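You operate a simulated robot arm through the tools that you are given. There is no shell and no other tool.

Carry out the task below with a simulated robot arm. There is one attempt and no reset: what you move stays moved.

Task
Pipette 5 ml from tube 26 into each of the two empty tubes.
Fine: the tubes in the pipette stand; fit a tip first, drop it in the tip bin after; spill nothing.
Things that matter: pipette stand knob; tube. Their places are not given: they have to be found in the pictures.

Only the result counts: the job must be done as asked and must still hold three seconds after the hand-in. Knocking over, shifting, dropping, spilling or breaking anything else fails it.

Robot
A 7-joint arm with a fingered hand, fixed in place. Base frame: the origin is at the foot of the arm, x ahead of it, y to its left, z up; the work surface is at about z = 0.895. Lengths are in m, angles in rad, forces in N, time in s.
With the tool pointing down near the work surface it reaches from about 0.32 to 0.74 m from the base axis. Its first joint turns from -2.897 to 2.897 rad. Payload 4 kg.
Tool frame: the origin (TCP) lies between the finger pads and is the grasp point; the fingertips stand 0.026 m ahead of it; z points along the fingers, y is the line along which they close. The gripper opens to 0.132 m. The gripper's body begins 0.073 m behind the TCP. The gripper is a hand of 4 fingers: y runs from the thumb to the fingers, the wrist lies at [0, 0, -0.239] in the tool frame.
Orientation is told as [roll, pitch, yaw] about the base's x, y, z axes, in that order, counted from this pose: with the fingers straight down and closing along the base's y, the tool's x points along the base's -x, its y along +y and its z along -z.

Tools
- The arm moves only by the tool step_arm. Its argument "series" is a list of rows, each a list of 6 numbers: the shift along the base's x, y, z in m, then the turn, a rotation vector about the base's x, y, z in rad. In form: [[dx, dy, dz, rx, ry, rz], ...]. A call has 1 to 20 rows; each row shifts and turns the commanded pose from where the row before left it. Each row takes 0.2 s and may step no farther than 0.05 m and 0.15 rad from the row before; otherwise, the whole call is refused. A pose out of reach is approached as far as the arm can. The call stops where the force on the tool passes 50 N (or 10 N more than at its start, if that is more) or the arm is blocked; 0.2 s more then pass. In this call time passes only in rows, and 0.2 s behind the last. The reply holds the time, the measured pose of the TCP, the force on the tool along the base axes, the opening and the grip force, in the units named above and with some noise, with the torque about the TCP (base axes, N m) and any sound that the robot's microphone picked up.
- Cameras (640 x 400 px; columns grow to the right, rows downward): "scene" is fixed at [0.0506, 0.6511, 1.6077]; the picture's right is [-0.72, -0.69, 0.00], its down [-0.39, 0.41, -0.82] and it looks along [0.57, -0.59, -0.57] (base axes); focal length 324 px, centre (320, 200). "wrist" rides on the gripper at [0.068, 0.002, -0.097] in the tool frame; the picture's right is [-0.03, 1.00, 0.00], its down [-0.82, -0.02, -0.58] and it looks along [-0.58, -0.02, 0.82] (tool axes); focal length 270 px, centre (320, 200).
- snapshot(camera): a new picture of that camera. It takes no simulated time.
- slide_trunk(by): slides the trunk up (or, below 0, down) by that many m; the arm rides with it, the base frame stays. It gives what a move gives, with no picture.
- set_fingers(finger1, finger2, finger3, thumb_bend): sets how far each is bent, from 0 (flat) to 1 (curled in); at 0.3 the hand is open as for a grip, at 0.7 the pads meet at the TCP. One left out holds its place. A second passes; each finger stops where it meets its share of the squeeze, and holds until it gets a number again. It is the only way to open and close the hand. It gives what a move gives, with no picture; readings hold the bend of each and the force on the fingers (four entries, about 0 where the hand has none), thumb and palm.
- probe_pixels(camera, pixels): for up to 12 pixels [column, row] of the newest picture of that camera ("zoom" is the newest enlarged one), the place [x, y, z] in the base frame of the surface seen there, good to about 0.002 m. It takes no simulated time.
- close_up(camera, box): a new picture of the part [left, top, right, bottom] of that camera's present view, enlarged. It takes no simulated time.
- finish_job(): hands the job in; it is judged then, once.

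Open the gripper and draw the arm clear of the work before you hand the job in, unless the task says otherwise.

The tools are called after "Call:" as a command line: name --pt "numbers of a row" for each row, then --argument value for the rest, lists and objects as JSON in quotes. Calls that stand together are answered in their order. step_arm: Moves the arm, as the interface text tells. Its arguments: {"type":"object","properties":{"series":{"type":"array","items":{"type":"array","items":{"type":"number"}}}},"required":["series"]} The other tools are called the same way: slide_trunk (by) slides the trunk up or down; set_fingers (finger1, finger2, finger3, thumb_bend) moves the fingers one by one; snapshot (camera) takes a picture; probe_pixels (camera, pixels) gives the place of the surface under pixels of a picture; close_up (camera, box) takes an enlarged picture of a part of a camera's view; finish_job () hands the job in.

At the start:

```text
time_s: 0.0
position: [0.3701, -0.1845, 1.3318]
tool_rot: [0.001, 0.0, -0.001]
wrist_force: [-0.6, 0.1, -0.2]
torque: [-0.05, -0.01, 0.03]
opening: 0.132
grasp_force: 0.1
shape: jaw
bend: [0.3, 0.3, 0.3, 0.3]
finger forces: [0.1, 0.0, 0.1, 0.0, 0.0, 0.0]
trunk travel left (down, up): [-0.525, 0.065]
```

scene: 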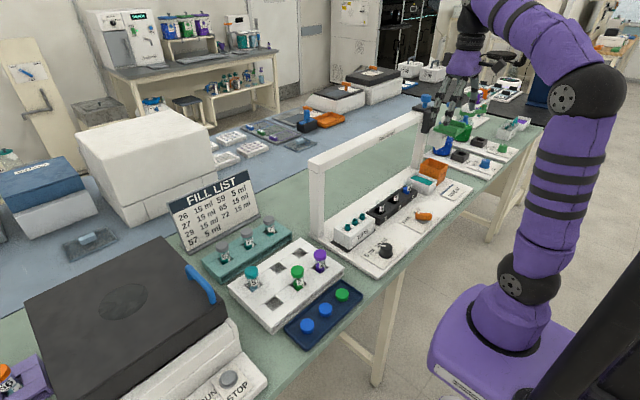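
wrist: 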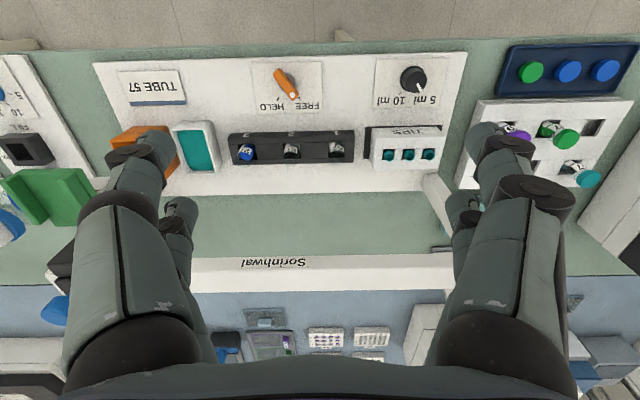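

I see a pipette stand (white board with a frame, knobs, tips, tubes) around scene (400,210), and a rack with tubes at (290,280). I'll take close-ups to understand it all.

Call:
close_up --camera "scene" --box '[300, 100, 480, 280]'

Call:
close_up --camera "wrist" --box '[80, 40, 480, 290]'

Call:
close_up --camera "scene" --box '[160, 170, 380, 350]'

Call:
close_up --camera "scene" --box '[400, 90, 560, 200]'

```text
2.22 times, centred on (390, 190) of scene
```

zoom: 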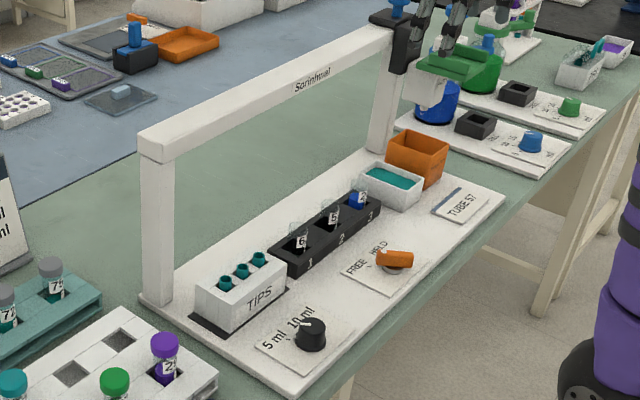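

```text
1.60 times, centred on (280, 165) of wrist
```

zoom: 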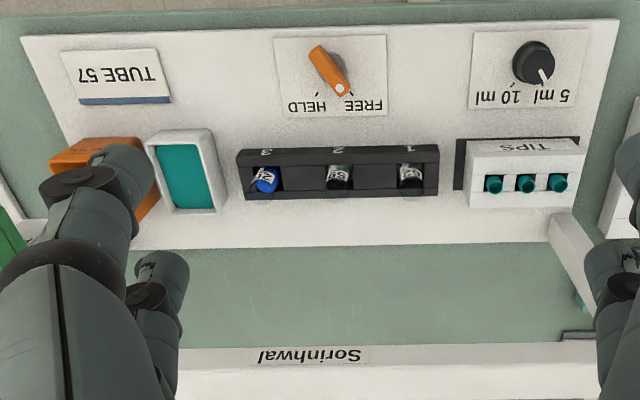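

```text
2.22 times, centred on (270, 260) of scene
```

zoom: 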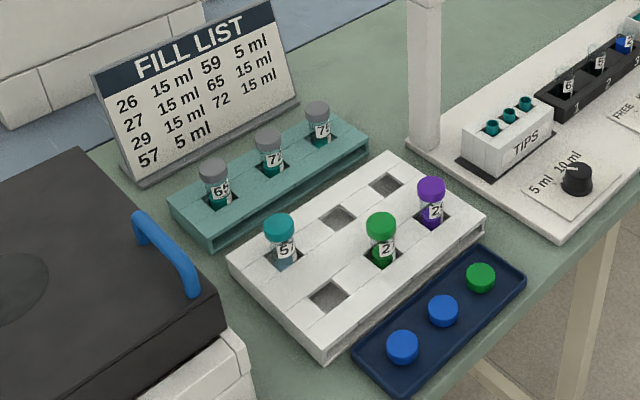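

```text
3.64 times, centred on (480, 145) of scene
```

zoom: 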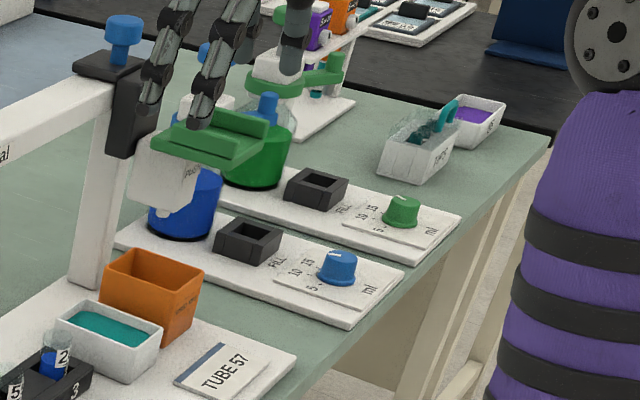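

I'll zoom tighter on the tubes, the knobs and the pipette carriage at the right end of the beam.

Call:
close_up --camera "scene" --box '[400, 90, 460, 130]'

Call:
close_up --camera "scene" --box '[360, 170, 440, 220]'

Call:
close_up --camera "wrist" --box '[210, 100, 370, 200]'

Call:
close_up --camera "wrist" --box '[240, 50, 460, 187]'

Call:
close_up --camera "scene" --box '[420, 90, 500, 140]'

Call:
close_up --camera "scene" --box '[320, 205, 420, 268]'

```text
10.00 times, centred on (430, 110) of scene
```

zoom: 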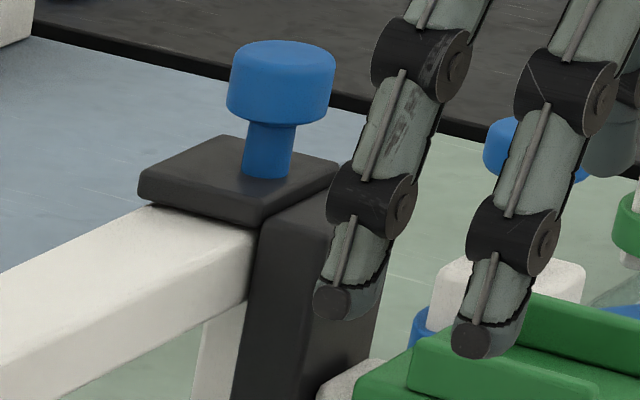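

```text
8.00 times, centred on (400, 195) of scene
```

zoom: 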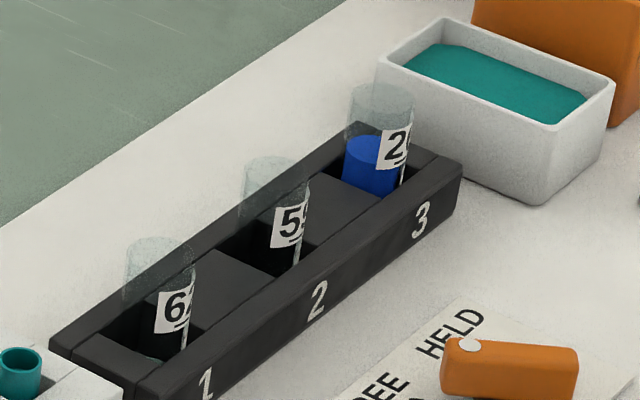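

```text
4.00 times, centred on (290, 150) of wrist
```

zoom: 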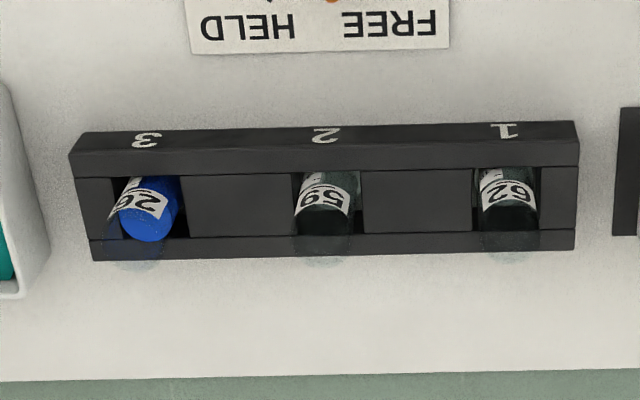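

```text
2.91 times, centred on (350, 118) of wrist
```

zoom: 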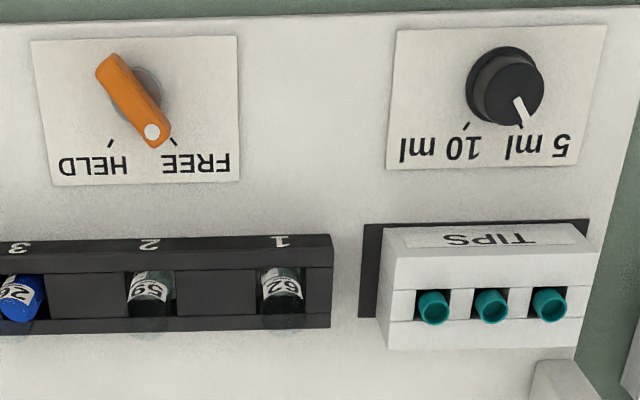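

```text
8.00 times, centred on (460, 115) of scene
```

zoom: 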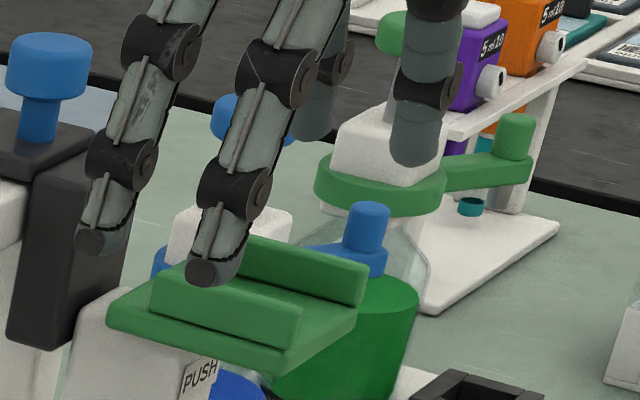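

```text
6.35 times, centred on (370, 236) of scene
```

zoom: 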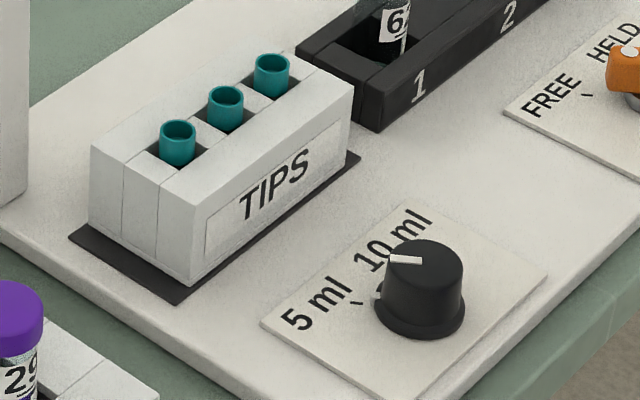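

I'll probe the key points of the stand in the scene picture, and zoom on the dose knob.

Call:
snapshot --camera "scene"

Call:
probe_pixels --camera "scene" --pixels '[[425, 97], [420, 110], [437, 125], [452, 132], [440, 145], [312, 162], [345, 152], [385, 248], [422, 214], [350, 228], [381, 206], [407, 188]]'

Call:
close_up --camera "wrist" --box '[370, 50, 460, 110]'

Call:
close_up --camera "scene" --box '[360, 230, 410, 262]'

Call:
close_up --camera "wrist" --box '[0, 60, 200, 320]'

```text
taken
```

scene: 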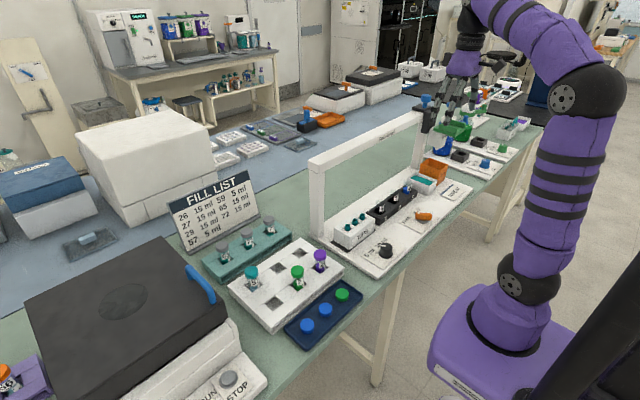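

```text
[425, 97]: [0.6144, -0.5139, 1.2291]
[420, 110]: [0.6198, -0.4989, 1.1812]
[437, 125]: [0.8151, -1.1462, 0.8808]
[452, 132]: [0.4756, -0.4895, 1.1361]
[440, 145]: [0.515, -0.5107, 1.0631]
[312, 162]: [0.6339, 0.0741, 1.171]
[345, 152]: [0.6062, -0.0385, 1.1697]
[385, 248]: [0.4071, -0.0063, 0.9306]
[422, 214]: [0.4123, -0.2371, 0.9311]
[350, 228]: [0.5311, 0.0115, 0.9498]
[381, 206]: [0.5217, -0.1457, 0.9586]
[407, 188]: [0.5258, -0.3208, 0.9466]
```

```text
6.67 times, centred on (415, 80) of wrist
```

zoom: 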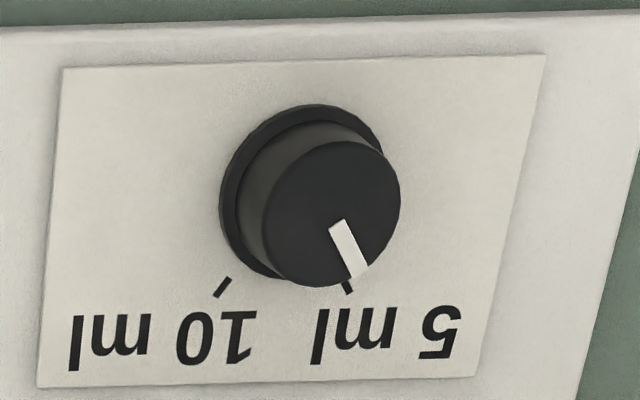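

```text
12.50 times, centred on (385, 246) of scene
```

zoom: 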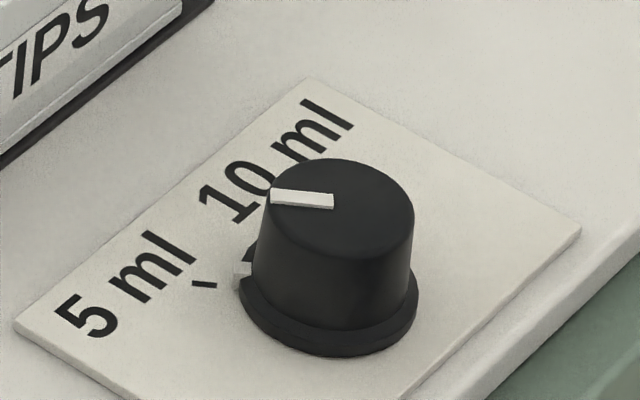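

```text
1.54 times, centred on (100, 190) of wrist
```

zoom: 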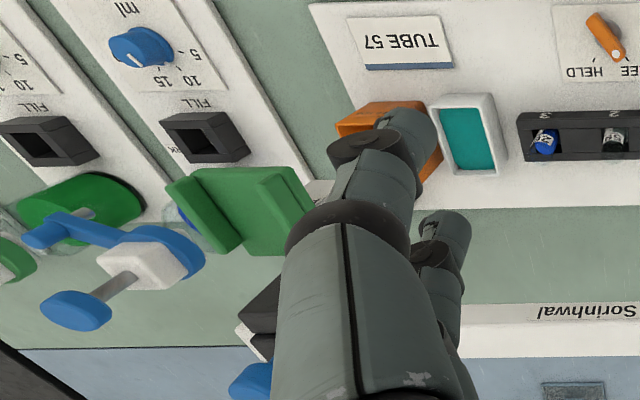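

The dose knob points at the 5 ml tick already. The pipette carriage at the far end (scene ~(430,120)) is hidden by the hand, so I'll move the hand high and back for a view of it.

Call:
step_arm --pt "-0.02 -0.045 0.005 0 0 0" --pt "-0.02 -0.045 0.005 0 0 0" --pt "-0.02 -0.045 0.01 0 0 0" --pt "-0.02 -0.045 0.01 0 0 0" --pt "-0.02 -0.045 0.01 0 0 0" --pt "-0.02 -0.045 0.01 0 0 0" --pt "0 -0.045 0 0 0 0"

Call:
snapshot --camera "wrist"

Call:
snapshot --camera "scene"

```text
refused: row 3 steps farther than a row can; nothing moved
```

```text
taken
```

wrist: 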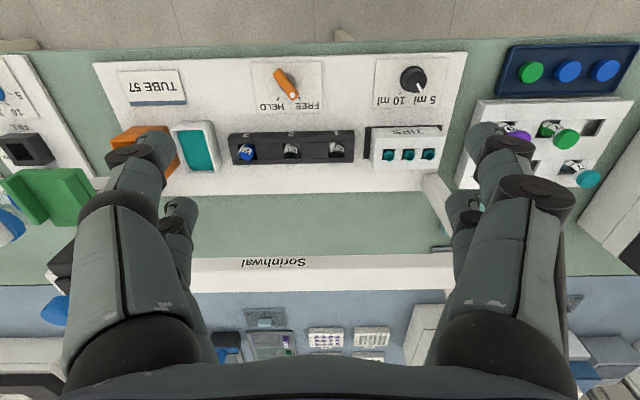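

```text
taken
```

scene: 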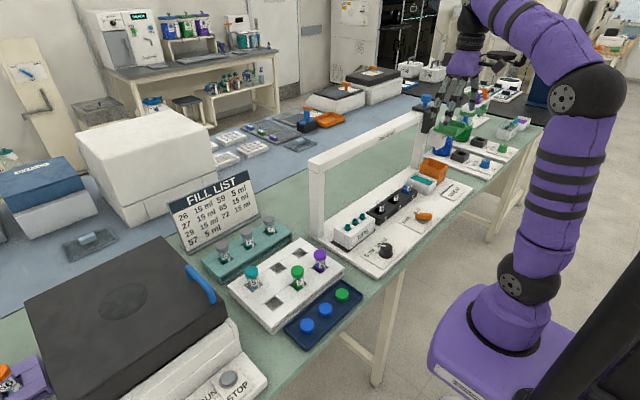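

One row was slightly too long, so I'll repeat the same move with smaller steps.

Call:
step_arm --pt "-0.018 -0.04 0.005 0 0 0" --pt "-0.018 -0.04 0.005 0 0 0" --pt "-0.018 -0.04 0.01 0 0 0" --pt "-0.018 -0.04 0.01 0 0 0" --pt "-0.018 -0.04 0.01 0 0 0" --pt "-0.018 -0.04 0.01 0 0 0" --pt "0 -0.045 0 0 0 0"

Call:
snapshot --camera "wrist"

Call:
snapshot --camera "scene"

```text
time_s: 1.6
position: [0.2858, -0.3712, 1.3561]
tool_rot: [-0.004, -0.002, 0.0]
wrist_force: [-0.6, 0.0, 0.7]
torque: [-0.02, -0.03, -0.01]
opening: 0.1319
grasp_force: 0.1
shape: jaw
bend: [0.3, 0.3, 0.3, 0.3]
finger forces: [0.0, 0.0, 0.1, 0.1, 0.0, 0.1]
out of reach, approached as far as the arm can: row 5, 6, 7
trunk travel left (down, up): [-0.525, 0.065]
```

```text
taken
```

wrist: 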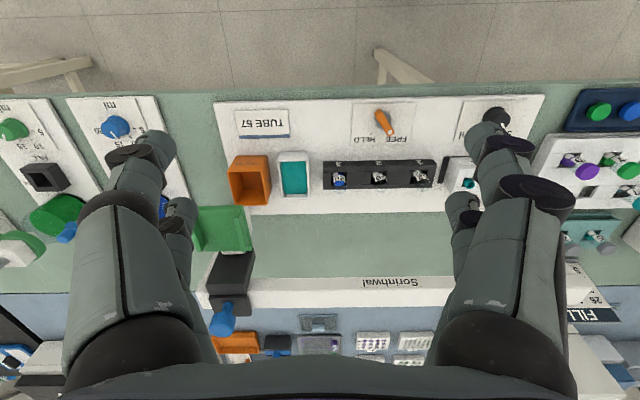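

```text
taken
```

scene: 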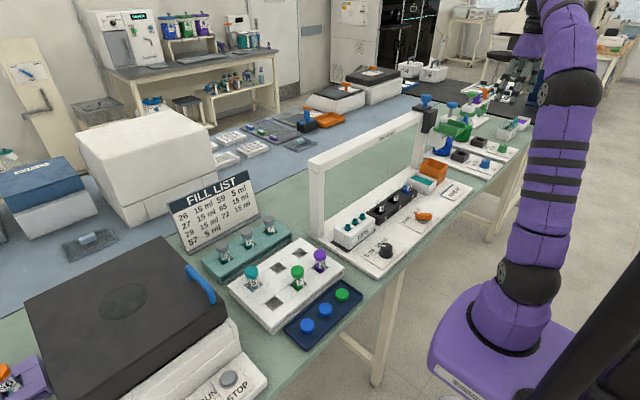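

The hand is now clear of the carriage in the scene view. I'll zoom there and on the wrist view of it.

Call:
close_up --camera "scene" --box '[400, 85, 490, 205]'

Call:
close_up --camera "scene" --box '[408, 88, 478, 132]'

Call:
close_up --camera "wrist" --box '[150, 90, 350, 350]'

Call:
close_up --camera "wrist" --box '[340, 95, 440, 160]'

```text
3.33 times, centred on (445, 145) of scene
```

zoom: 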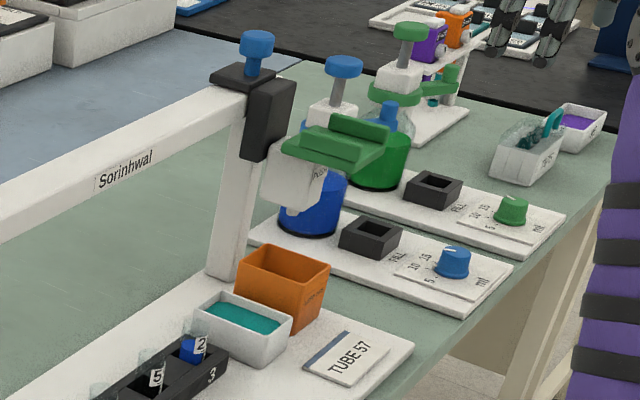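

```text
9.09 times, centred on (443, 110) of scene
```

zoom: 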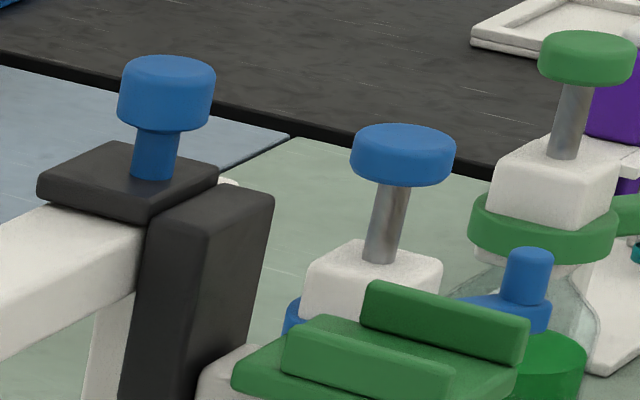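

```text
1.54 times, centred on (250, 220) of wrist
```

zoom: 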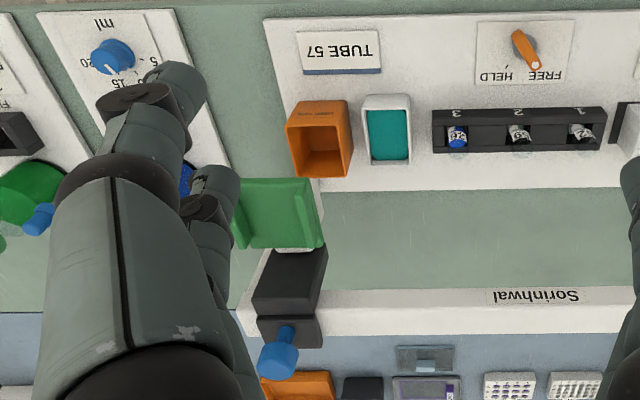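

```text
6.15 times, centred on (390, 128) of wrist
```

zoom: 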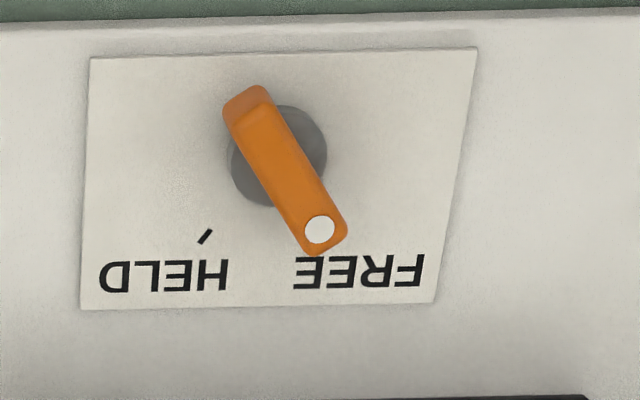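

The orange lever points at FREE. The carriage has a blue button on top, a black slide housing and a white body with a green channelled PUSH plate. I'll move in front of it for a closer look.

Call:
step_arm --pt "0 0 -0.04 0 0 0" --pt "0.03 0 -0.03 0 0 0"

```text
time_s: 2.2
position: [0.3157, -0.3714, 1.2864]
tool_rot: [-0.001, 0.0, 0.0]
wrist_force: [-0.1, 0.6, -0.8]
torque: [-0.01, -0.01, 0.0]
opening: 0.1317
grasp_force: 0.1
shape: jaw
bend: [0.3, 0.3, 0.3, 0.3]
finger forces: [0.0, 0.1, 0.0, 0.1, 0.0, 0.0]
trunk travel left (down, up): [-0.525, 0.065]
```

The pose follows commands exactly again. I'll slide along -y to put the carriage in the middle of the wrist view.

Call:
step_arm --pt "0.01 -0.045 0 0 0 0" --pt "0.01 -0.045 0 0 0 0" --pt "0.01 -0.04 0 0 0 0"

Call:
snapshot --camera "wrist"

Call:
close_up --camera "wrist" --box '[190, 90, 450, 350]'

```text
time_s: 3.0
position: [0.3364, -0.4698, 1.2795]
tool_rot: [-0.005, -0.002, -0.002]
wrist_force: [0.2, 0.6, 0.6]
torque: [0.0, -0.02, -0.06]
opening: 0.1318
grasp_force: 0.2
shape: jaw
bend: [0.3, 0.3, 0.3, 0.3]
finger forces: [0.0, 0.1, 0.1, 0.1, 0.1, 0.0]
out of reach, approached as far as the arm can: row 3
trunk travel left (down, up): [-0.525, 0.065]
```

```text
taken
```

wrist: 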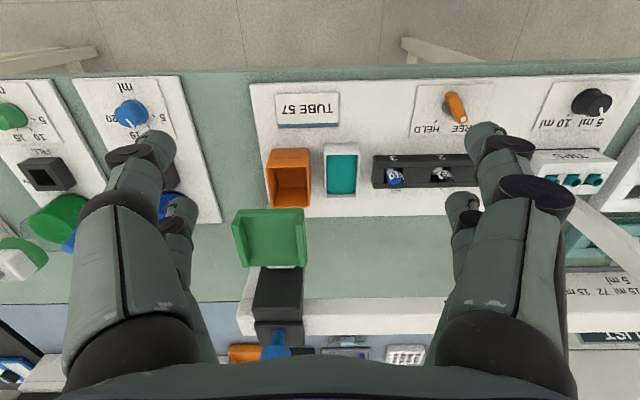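

```text
1.54 times, centred on (320, 220) of wrist
```

zoom: 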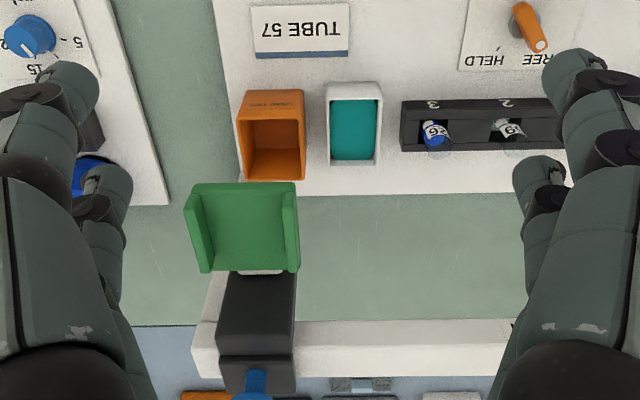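

I'll probe the green plate, its ridges, the black housing, the bin and the trough in this wrist view.

Call:
probe_pixels --camera "wrist" --pixels '[[240, 212], [300, 212], [246, 262], [303, 264], [270, 240], [270, 214], [270, 263], [255, 300], [300, 300], [276, 290], [276, 335], [276, 352]]'

Call:
probe_pixels --camera "scene" --pixels '[[442, 125], [460, 125], [436, 130], [450, 134], [425, 97], [424, 103], [418, 106], [432, 112], [440, 110], [433, 140], [432, 147], [434, 138]]'

Call:
close_up --camera "wrist" --box '[260, 140, 320, 215]'

Call:
close_up --camera "scene" --box '[425, 115, 485, 165]'

```text
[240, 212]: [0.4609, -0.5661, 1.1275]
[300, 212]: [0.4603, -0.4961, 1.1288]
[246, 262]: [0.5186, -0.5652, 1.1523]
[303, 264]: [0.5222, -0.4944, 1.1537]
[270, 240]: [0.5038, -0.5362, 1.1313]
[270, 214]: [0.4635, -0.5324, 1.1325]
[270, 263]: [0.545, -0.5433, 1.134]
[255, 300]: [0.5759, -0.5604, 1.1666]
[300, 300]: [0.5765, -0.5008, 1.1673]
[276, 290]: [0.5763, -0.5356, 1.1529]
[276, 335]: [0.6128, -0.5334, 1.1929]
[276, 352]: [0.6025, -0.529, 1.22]
```

```text
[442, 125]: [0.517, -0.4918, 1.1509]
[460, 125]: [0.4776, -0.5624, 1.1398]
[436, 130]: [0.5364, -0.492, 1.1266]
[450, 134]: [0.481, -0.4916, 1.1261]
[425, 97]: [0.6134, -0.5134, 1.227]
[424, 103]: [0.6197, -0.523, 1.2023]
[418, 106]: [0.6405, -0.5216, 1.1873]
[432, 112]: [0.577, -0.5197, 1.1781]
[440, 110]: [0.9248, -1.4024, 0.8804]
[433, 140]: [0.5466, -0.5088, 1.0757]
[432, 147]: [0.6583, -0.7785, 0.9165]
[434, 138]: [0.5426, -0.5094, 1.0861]
```

```text
5.33 times, centred on (290, 178) of wrist
```

zoom: 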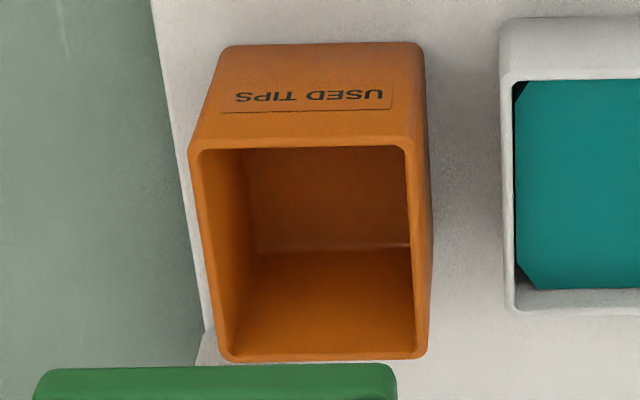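

```text
8.00 times, centred on (455, 140) of scene
```

zoom: 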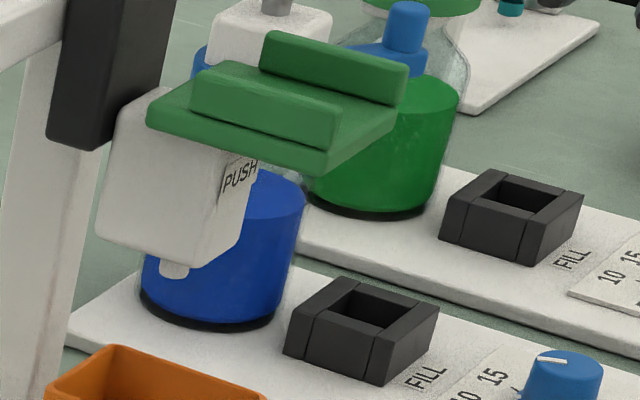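

Now I'll probe the nozzle and the bin, trough, tubes and tips to compare their y-positions.

Call:
probe_pixels --camera "scene" --pixels '[[436, 149], [437, 150], [435, 148], [440, 141], [437, 145], [341, 226], [350, 221], [360, 216], [366, 215], [400, 195], [420, 183], [335, 230]]'

Call:
probe_pixels --camera "wrist" --pixels '[[268, 168], [310, 168], [270, 205], [308, 206], [289, 195], [326, 147], [357, 147], [326, 194], [355, 194], [341, 170], [395, 180], [440, 177]]'

Call:
close_up --camera "scene" --box '[330, 200, 390, 240]'

```text
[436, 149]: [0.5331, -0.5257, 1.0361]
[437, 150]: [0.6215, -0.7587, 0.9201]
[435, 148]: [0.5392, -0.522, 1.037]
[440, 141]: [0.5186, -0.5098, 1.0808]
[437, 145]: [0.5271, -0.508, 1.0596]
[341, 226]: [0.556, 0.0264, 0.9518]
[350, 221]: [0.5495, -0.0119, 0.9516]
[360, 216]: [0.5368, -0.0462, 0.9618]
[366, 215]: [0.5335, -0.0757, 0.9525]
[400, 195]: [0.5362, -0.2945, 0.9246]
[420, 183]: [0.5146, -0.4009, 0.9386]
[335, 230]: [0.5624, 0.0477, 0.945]
```

```text
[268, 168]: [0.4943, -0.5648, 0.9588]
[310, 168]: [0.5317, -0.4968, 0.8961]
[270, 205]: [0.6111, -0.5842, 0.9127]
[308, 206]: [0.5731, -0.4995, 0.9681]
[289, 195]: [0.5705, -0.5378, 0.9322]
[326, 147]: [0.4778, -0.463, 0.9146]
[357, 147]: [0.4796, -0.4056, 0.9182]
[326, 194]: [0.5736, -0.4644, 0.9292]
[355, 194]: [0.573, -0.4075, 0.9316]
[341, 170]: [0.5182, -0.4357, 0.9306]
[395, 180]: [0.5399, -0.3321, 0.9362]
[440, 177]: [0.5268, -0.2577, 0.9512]
```

```text
10.00 times, centred on (360, 220) of scene
```

zoom: 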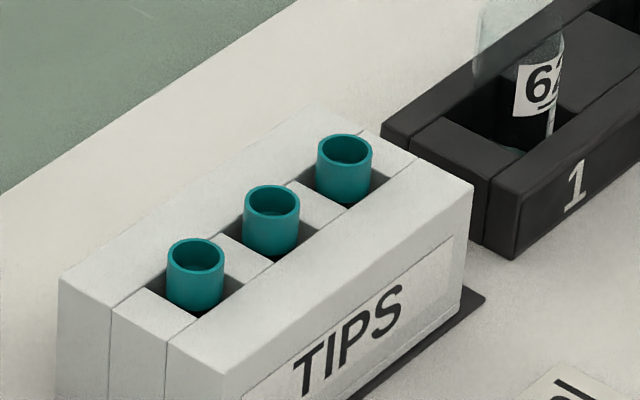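

I'll probe the rims of the three tips in this zoom.

Call:
probe_pixels --camera "zoom" --pixels '[[171, 256], [221, 262], [194, 241], [198, 270], [247, 205], [297, 207], [270, 188], [274, 218], [320, 152], [370, 156], [343, 136], [346, 166]]'

Call:
close_up --camera "scene" --box '[360, 175, 420, 215]'

```text
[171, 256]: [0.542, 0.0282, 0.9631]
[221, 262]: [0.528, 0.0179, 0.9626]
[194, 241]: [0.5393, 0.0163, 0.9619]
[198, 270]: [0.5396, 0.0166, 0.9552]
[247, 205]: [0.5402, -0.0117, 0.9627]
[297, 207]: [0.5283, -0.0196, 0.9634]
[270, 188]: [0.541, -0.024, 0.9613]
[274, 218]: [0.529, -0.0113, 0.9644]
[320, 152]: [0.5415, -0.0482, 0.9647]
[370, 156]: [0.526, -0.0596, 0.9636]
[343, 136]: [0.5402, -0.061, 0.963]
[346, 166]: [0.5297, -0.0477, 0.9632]
```

```text
10.00 times, centred on (390, 195) of scene
```

zoom: 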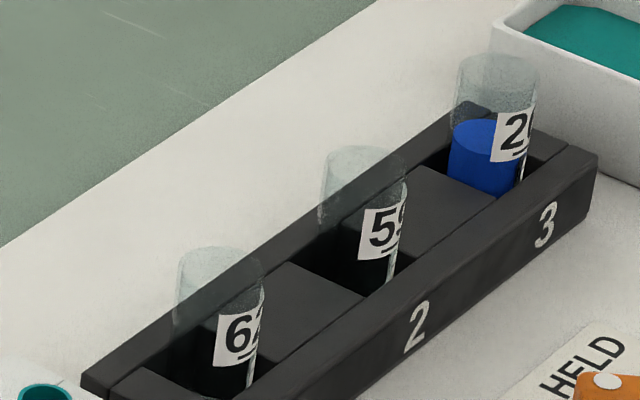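

Now I'll probe the tubes' rims and contents in this zoom.

Call:
probe_pixels --camera "zoom" --pixels '[[485, 132], [455, 132], [515, 110], [457, 70], [538, 75], [495, 54], [320, 165], [407, 165], [364, 146], [175, 265], [264, 265], [219, 247]]'

Call:
probe_pixels --camera "wrist" --pixels '[[395, 178], [393, 184], [441, 176], [436, 182], [372, 183], [372, 160], [420, 183], [392, 158], [438, 157]]'

Call:
close_up --camera "wrist" --box '[365, 140, 480, 210]'

```text
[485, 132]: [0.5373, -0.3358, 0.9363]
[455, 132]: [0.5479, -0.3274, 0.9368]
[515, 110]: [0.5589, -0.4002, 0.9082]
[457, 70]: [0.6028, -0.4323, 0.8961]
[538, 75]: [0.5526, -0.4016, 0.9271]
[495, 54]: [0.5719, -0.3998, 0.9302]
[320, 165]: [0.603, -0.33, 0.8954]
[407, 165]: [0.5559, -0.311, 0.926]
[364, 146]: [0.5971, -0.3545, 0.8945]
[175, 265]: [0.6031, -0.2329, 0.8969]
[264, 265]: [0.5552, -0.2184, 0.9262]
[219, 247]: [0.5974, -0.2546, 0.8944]
```

```text
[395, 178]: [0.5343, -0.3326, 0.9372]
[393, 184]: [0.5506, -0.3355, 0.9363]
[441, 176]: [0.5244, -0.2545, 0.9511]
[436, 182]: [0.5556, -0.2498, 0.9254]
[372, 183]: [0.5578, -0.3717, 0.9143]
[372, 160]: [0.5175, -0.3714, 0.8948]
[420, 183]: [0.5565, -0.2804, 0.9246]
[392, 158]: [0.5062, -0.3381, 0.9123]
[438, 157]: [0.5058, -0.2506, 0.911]
```

```text
5.57 times, centred on (422, 175) of wrist
```

zoom: 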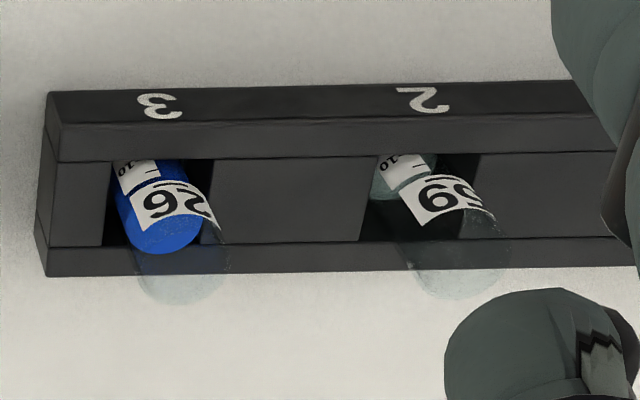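

Nozzle is at about (0.533,-0.528,1.036), in line with the tips (x≈0.535; y≈0.019, -0.018, -0.054) and tubes (y≈-0.335, -0.25, ~-0.165). I'll close the fingers into a pinch to use as a pusher and look at the hand.

Call:
set_fingers --finger1 0.7 --finger2 0.7 --finger3 0.7 --thumb_bend 0.7

Call:
snapshot --camera "wrist"

Call:
close_up --camera "scene" --box '[420, 40, 580, 140]'

```text
time_s: 4.0
position: [0.337, -0.4693, 1.2788]
tool_rot: [-0.004, -0.003, -0.001]
wrist_force: [0.0, -1.1, 0.3]
torque: [-0.01, -0.01, -0.01]
opening: 0.0013
grasp_force: 0.1
shape: fingers
bend: [0.7, 0.7, 0.7, 0.7]
finger forces: [0.0, 0.0, 0.0, 0.1, 0.0, 0.0]
trunk travel left (down, up): [-0.525, 0.065]
```

```text
taken
```

wrist: 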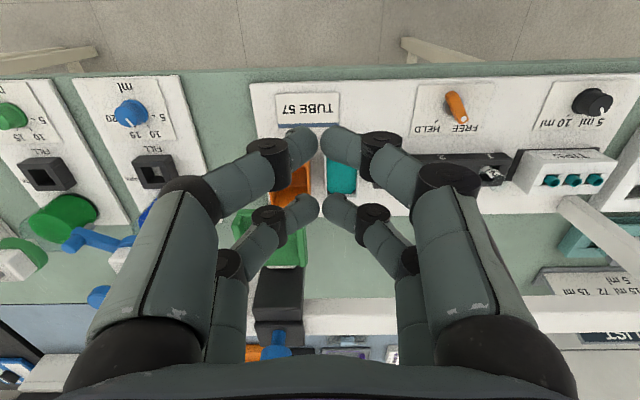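

```text
4.00 times, centred on (500, 90) of scene
```

zoom: 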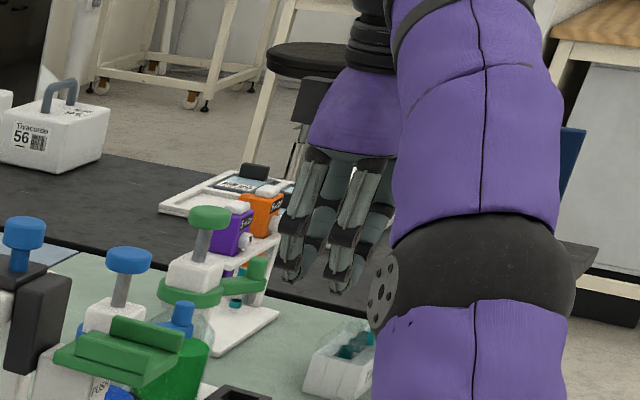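

The closed hand forms a 2×2 cluster of fingertips, about 0.06 m long in x and narrow in y, which should fit the green channel. Reach up high is tight, so I'll raise the trunk fully.

Call:
slide_trunk --by 0.064

```text
time_s: 5.0
position: [0.3376, -0.4698, 1.3436]
tool_rot: [-0.003, -0.001, -0.001]
wrist_force: [-0.4, -0.2, -0.4]
torque: [-0.01, 0.05, 0.02]
opening: 0.0014
grasp_force: 0.0
shape: fingers
bend: [0.7, 0.7, 0.7, 0.7]
finger forces: [0.0, 0.0, 0.1, 0.1, 0.0, 0.1]
trunk travel left (down, up): [-0.589, 0.001]
```

Now I'll go down and over the green plate, to TCP about (0.485,-0.53,1.20), fingertips just above the ridges.

Call:
step_arm --pt "0 -0.01 -0.045 0 0 0" --pt "0.02 -0.01 -0.035 0 0 0" --pt "0.035 -0.01 -0.02 0 0 0" --pt "0.035 -0.01 -0.02 0 0 0" --pt "0.03 -0.01 -0.015 0 0 0" --pt "0.028 -0.01 0 0 0 0"

Call:
snapshot --camera "wrist"

Call:
close_up --camera "scene" --box '[395, 70, 495, 170]'

```text
time_s: 6.4
position: [0.4535, -0.5005, 1.2033]
tool_rot: [-0.004, -0.002, 0.0]
wrist_force: [0.6, 0.1, 0.4]
torque: [-0.06, -0.03, 0.02]
opening: 0.0014
grasp_force: 0.1
shape: fingers
bend: [0.7, 0.7, 0.7, 0.7]
finger forces: [0.0, 0.0, 0.0, 0.1, 0.0, 0.0]
out of reach, approached as far as the arm can: row 5, 6
trunk travel left (down, up): [-0.589, 0.001]
```

```text
taken
```

wrist: 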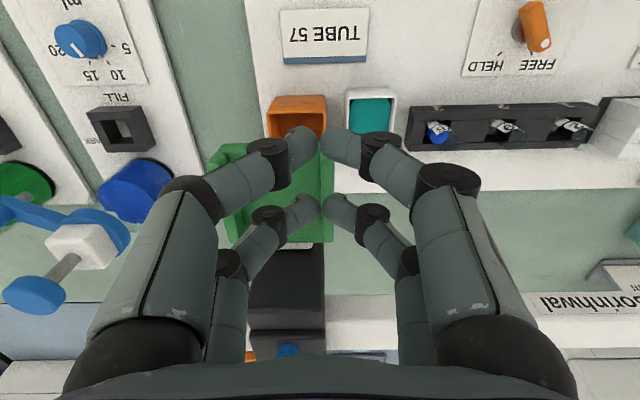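

```text
4.00 times, centred on (445, 120) of scene
```

zoom: 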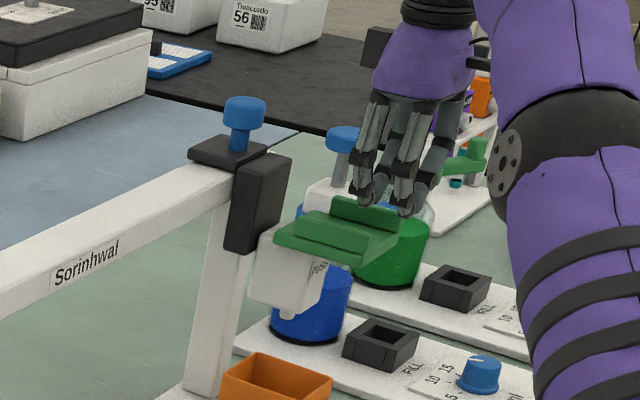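

Reach falls short by about 4 cm, so I'll tilt the fingers forward by 0.3 rad and go over the channel centre while still above the ridges.

Call:
step_arm --pt "0 0 0 0 -0.15 0" --pt "0 0 0 0 -0.15 0" --pt "0.015 -0.015 0 0 0 0" --pt "0.015 -0.015 0 0 0 0"

Call:
snapshot --camera "wrist"

Call:
close_up --camera "scene" --box '[395, 70, 495, 170]'

```text
time_s: 7.4
position: [0.4848, -0.5321, 1.2026]
tool_rot: [-0.002, -0.301, -0.001]
wrist_force: [-0.9, 0.2, -0.6]
torque: [0.04, 0.0, 0.02]
opening: 0.0015
grasp_force: 0.1
shape: fingers
bend: [0.7, 0.7, 0.7, 0.7]
finger forces: [0.0, 0.1, 0.0, 0.1, 0.2, 0.1]
trunk travel left (down, up): [-0.589, 0.001]
```

```text
taken
```

wrist: 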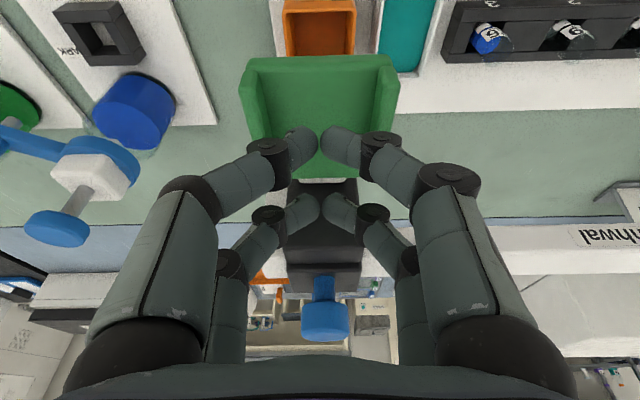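

```text
4.00 times, centred on (445, 120) of scene
```

zoom: 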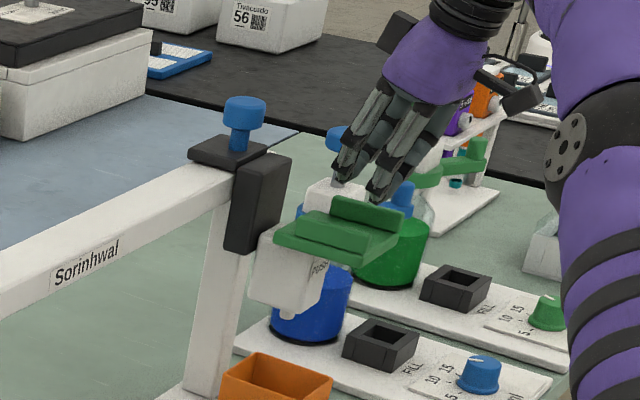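

The fingers are centred over the channel. I'll lower into it with small steps and feel for contact and head motion.

Call:
step_arm --pt "0 0.002 -0.015 0 0 0" --pt "0 0 -0.015 0 0 0" --pt "0 0 -0.006 0 0 0" --pt "0 0 -0.005 0 0 0" --pt "0 0 -0.005 0 0 0"

Call:
snapshot --camera "wrist"

Call:
close_up --camera "scene" --box '[395, 70, 495, 170]'

```text
time_s: 8.6
position: [0.4842, -0.5303, 1.1574]
tool_rot: [-0.003, -0.302, -0.003]
wrist_force: [1.2, -2.6, 2.7]
torque: [0.0, 0.0, 0.03]
opening: 0.0
grasp_force: 2.1
shape: fingers
bend: [0.7, 0.7, 0.7, 0.7]
finger forces: [3.3, 0.0, 0.0, 0.1, 1.6, 0.0]
trunk travel left (down, up): [-0.589, 0.001]
```

```text
taken
```

wrist: 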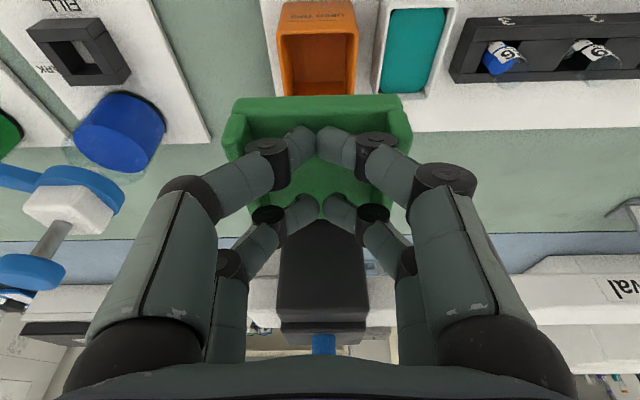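

```text
4.00 times, centred on (445, 120) of scene
```

zoom: 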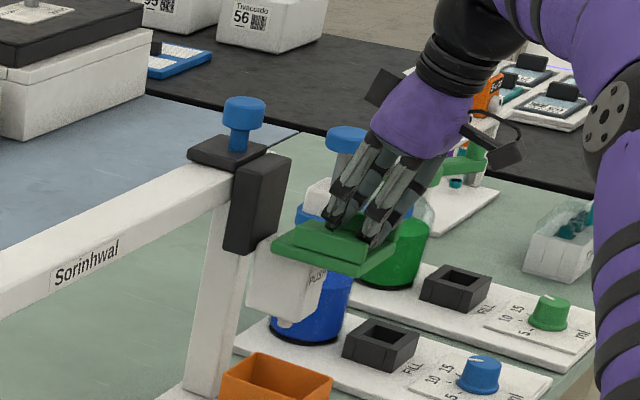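

Contact at 2.7 N. I'll push a further 3 cm to see how the head moves (the nozzle is 7 cm above the bin).

Call:
step_arm --pt "0 0 -0.005 0 0 0" --pt "0 0 -0.005 0 0 0" --pt "0 0 -0.01 0 0 0" --pt "0 0 -0.01 0 0 0"

Call:
close_up --camera "scene" --box '[395, 70, 495, 170]'

```text
time_s: 9.6
position: [0.4823, -0.5302, 1.1271]
tool_rot: [-0.002, -0.301, 0.0]
wrist_force: [0.3, -2.5, 4.8]
torque: [-0.01, 0.05, 0.04]
opening: 0.0
grasp_force: 3.1
shape: fingers
bend: [0.7, 0.7, 0.7, 0.7]
finger forces: [3.3, 0.0, 0.1, 0.0, 3.0, 0.0]
trunk travel left (down, up): [-0.589, 0.001]
```

```text
4.00 times, centred on (445, 120) of scene
```

zoom: 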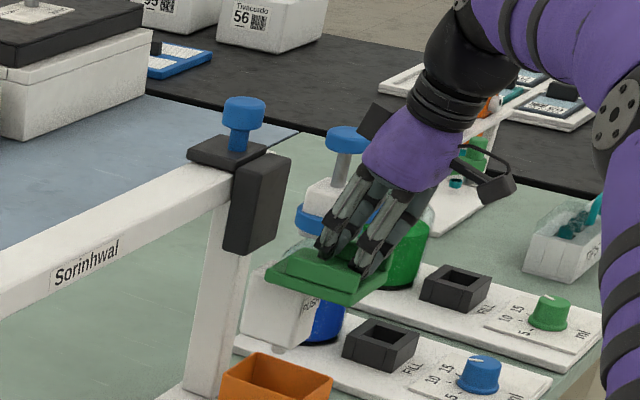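

The head slides down easily under a light spring force. I'll rise again, with fingertips still between the ridges, to check it springs back.

Call:
step_arm --pt "0 0 0.01 0 0 0" --pt "0 0 0.01 0 0 0" --pt "0 0 0.01 0 0 0" --pt "0 0 0.005 0 0 0"

Call:
close_up --camera "scene" --box '[395, 70, 495, 170]'

```text
time_s: 10.6
position: [0.483, -0.5293, 1.1615]
tool_rot: [-0.003, -0.301, 0.001]
wrist_force: [-0.2, -3.3, 3.1]
torque: [-0.04, 0.08, 0.1]
opening: 0.0001
grasp_force: 2.9
shape: fingers
bend: [0.7, 0.7, 0.7, 0.7]
finger forces: [3.1, 0.0, 0.0, 0.0, 2.6, 0.0]
trunk travel left (down, up): [-0.589, 0.001]
```

```text
4.00 times, centred on (445, 120) of scene
```

zoom: 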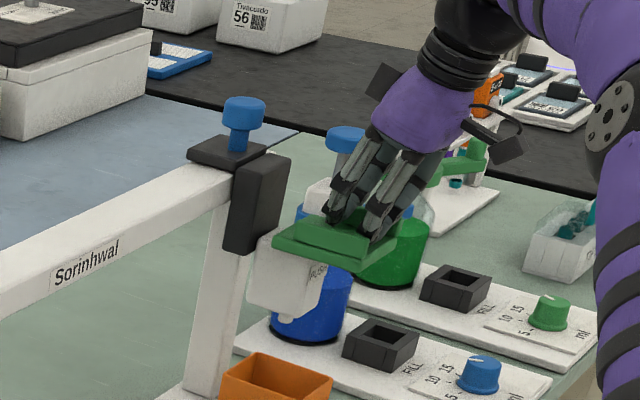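

The head sprang back up. Now I'll lift a few mm and push +y against the ridge to see whether the carriage slides.

Call:
step_arm --pt "0 0.005 0.005 0 0 0" --pt "0 0.01 0 0 0 0" --pt "0 0.01 0 0 0 0" --pt "0 0.01 0 0 0 0"

Call:
close_up --camera "scene" --box '[395, 70, 495, 170]'

Call:
snapshot --camera "wrist"

```text
time_s: 11.6
position: [0.4834, -0.4941, 1.1681]
tool_rot: [-0.002, -0.302, -0.002]
wrist_force: [-0.4, 0.1, -0.2]
torque: [-0.02, -0.01, 0.01]
opening: 0.0007
grasp_force: 0.1
shape: fingers
bend: [0.7, 0.7, 0.7, 0.7]
finger forces: [0.0, 0.0, 0.0, 0.0, 0.0, 0.1]
trunk travel left (down, up): [-0.589, 0.001]
```

```text
4.00 times, centred on (445, 120) of scene
```

zoom: 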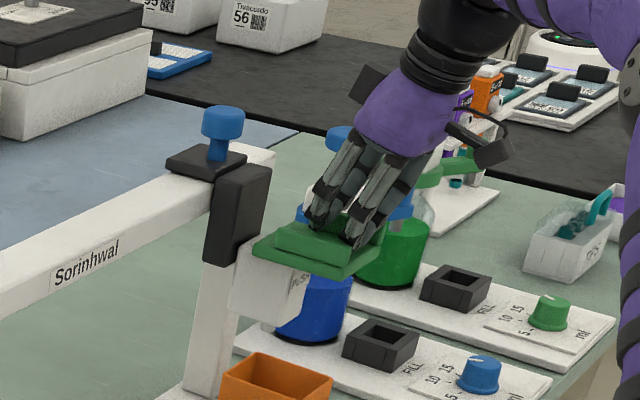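

```text
taken
```

wrist: 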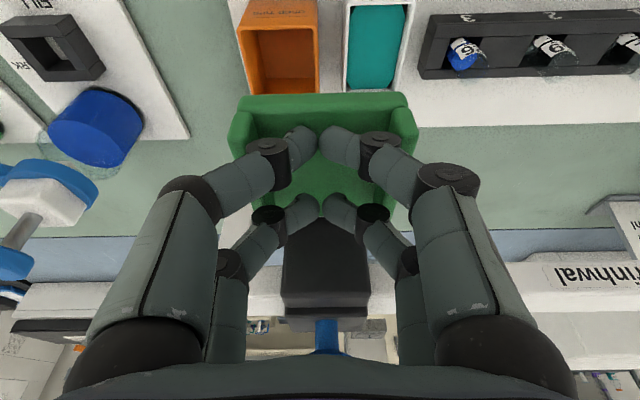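

The carriage slides freely with the fingers. I'll take it along to the tips (y≈-0.054), un-tilting the hand on the way.

Call:
step_arm --pt "0 0.02 0 0 0 0" --pt "0 0.03 0 0 0 0" --pt "0 0.03 0 0 0 0" --pt "0 0.03 0 0 0.05 0" --pt "0 0.03 0 0 0.05 0" --pt "0 0.03 0 0 0.05 0" --pt "0 0.03 0 0 0.05 0" --pt "0 0.03 0 0 0.05 0" --pt "0 0.03 0 0 0.05 0" --pt "0 0.03 0 0 0 0" --pt "0 0.03 0 0 0 0" --pt "0 0.03 0 0 0 0" --pt "0 0.03 0 0 0 0" --pt "0 0.03 0 0 0 0" --pt "0 0.02 0 0 0 0" --pt "0 0.01 0 0 0 0"

Call:
snapshot --camera "scene"

Call:
close_up --camera "scene" --box '[300, 100, 420, 250]'

Call:
snapshot --camera "wrist"

```text
time_s: 15.0
position: [0.4837, -0.0531, 1.1668]
tool_rot: [-0.004, -0.002, -0.002]
wrist_force: [-0.3, -0.6, -0.1]
torque: [0.0, 0.0, 0.03]
opening: 0.0009
grasp_force: 0.3
shape: fingers
bend: [0.7, 0.7, 0.7, 0.7]
finger forces: [0.3, 0.0, 0.0, 0.1, 0.0, 0.1]
trunk travel left (down, up): [-0.589, 0.001]
```

```text
taken
```

scene: 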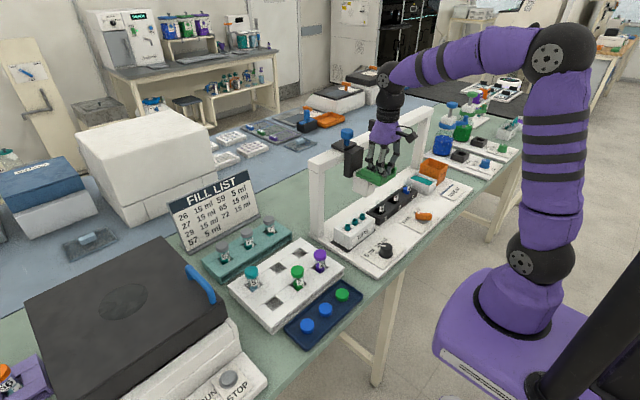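

```text
2.67 times, centred on (360, 175) of scene
```

zoom: 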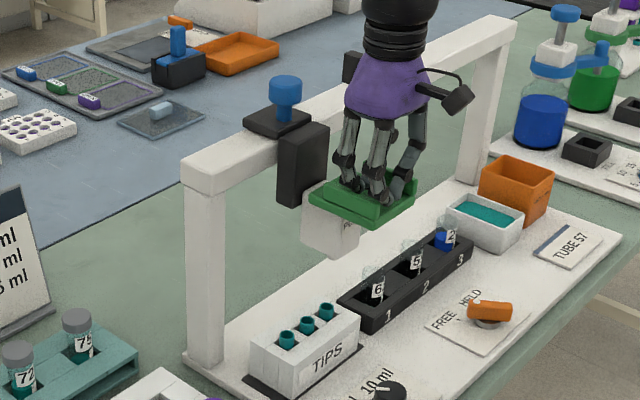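

```text
taken
```

wrist: 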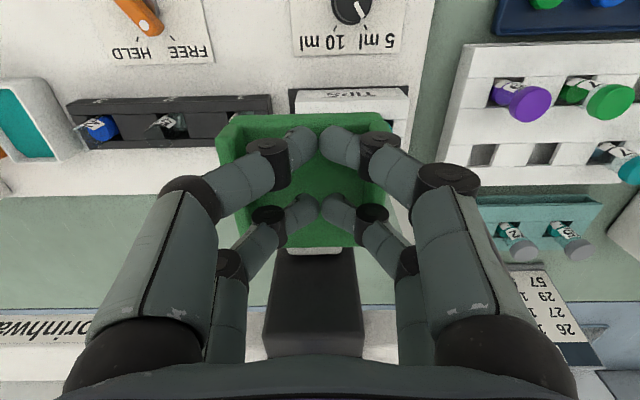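

The carriage is near the tips. I'll probe the plate and body edges to measure its y.

Call:
close_up --camera "scene" --box '[330, 140, 420, 200]'

Call:
probe_pixels --camera "wrist" --pixels '[[222, 125], [394, 125], [228, 180], [395, 205], [270, 255], [358, 255], [240, 150], [374, 125], [275, 330], [355, 330]]'

```text
6.67 times, centred on (375, 170) of scene
```

zoom: 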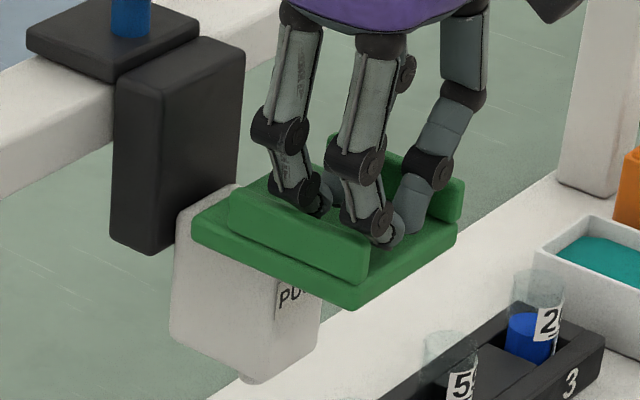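

```text
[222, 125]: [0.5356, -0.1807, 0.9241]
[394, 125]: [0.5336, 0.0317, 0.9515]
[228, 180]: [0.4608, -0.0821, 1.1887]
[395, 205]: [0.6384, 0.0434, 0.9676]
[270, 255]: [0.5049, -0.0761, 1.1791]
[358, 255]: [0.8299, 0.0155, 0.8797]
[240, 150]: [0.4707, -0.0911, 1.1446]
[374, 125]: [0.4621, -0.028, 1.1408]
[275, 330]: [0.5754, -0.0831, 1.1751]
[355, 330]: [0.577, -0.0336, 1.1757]
```

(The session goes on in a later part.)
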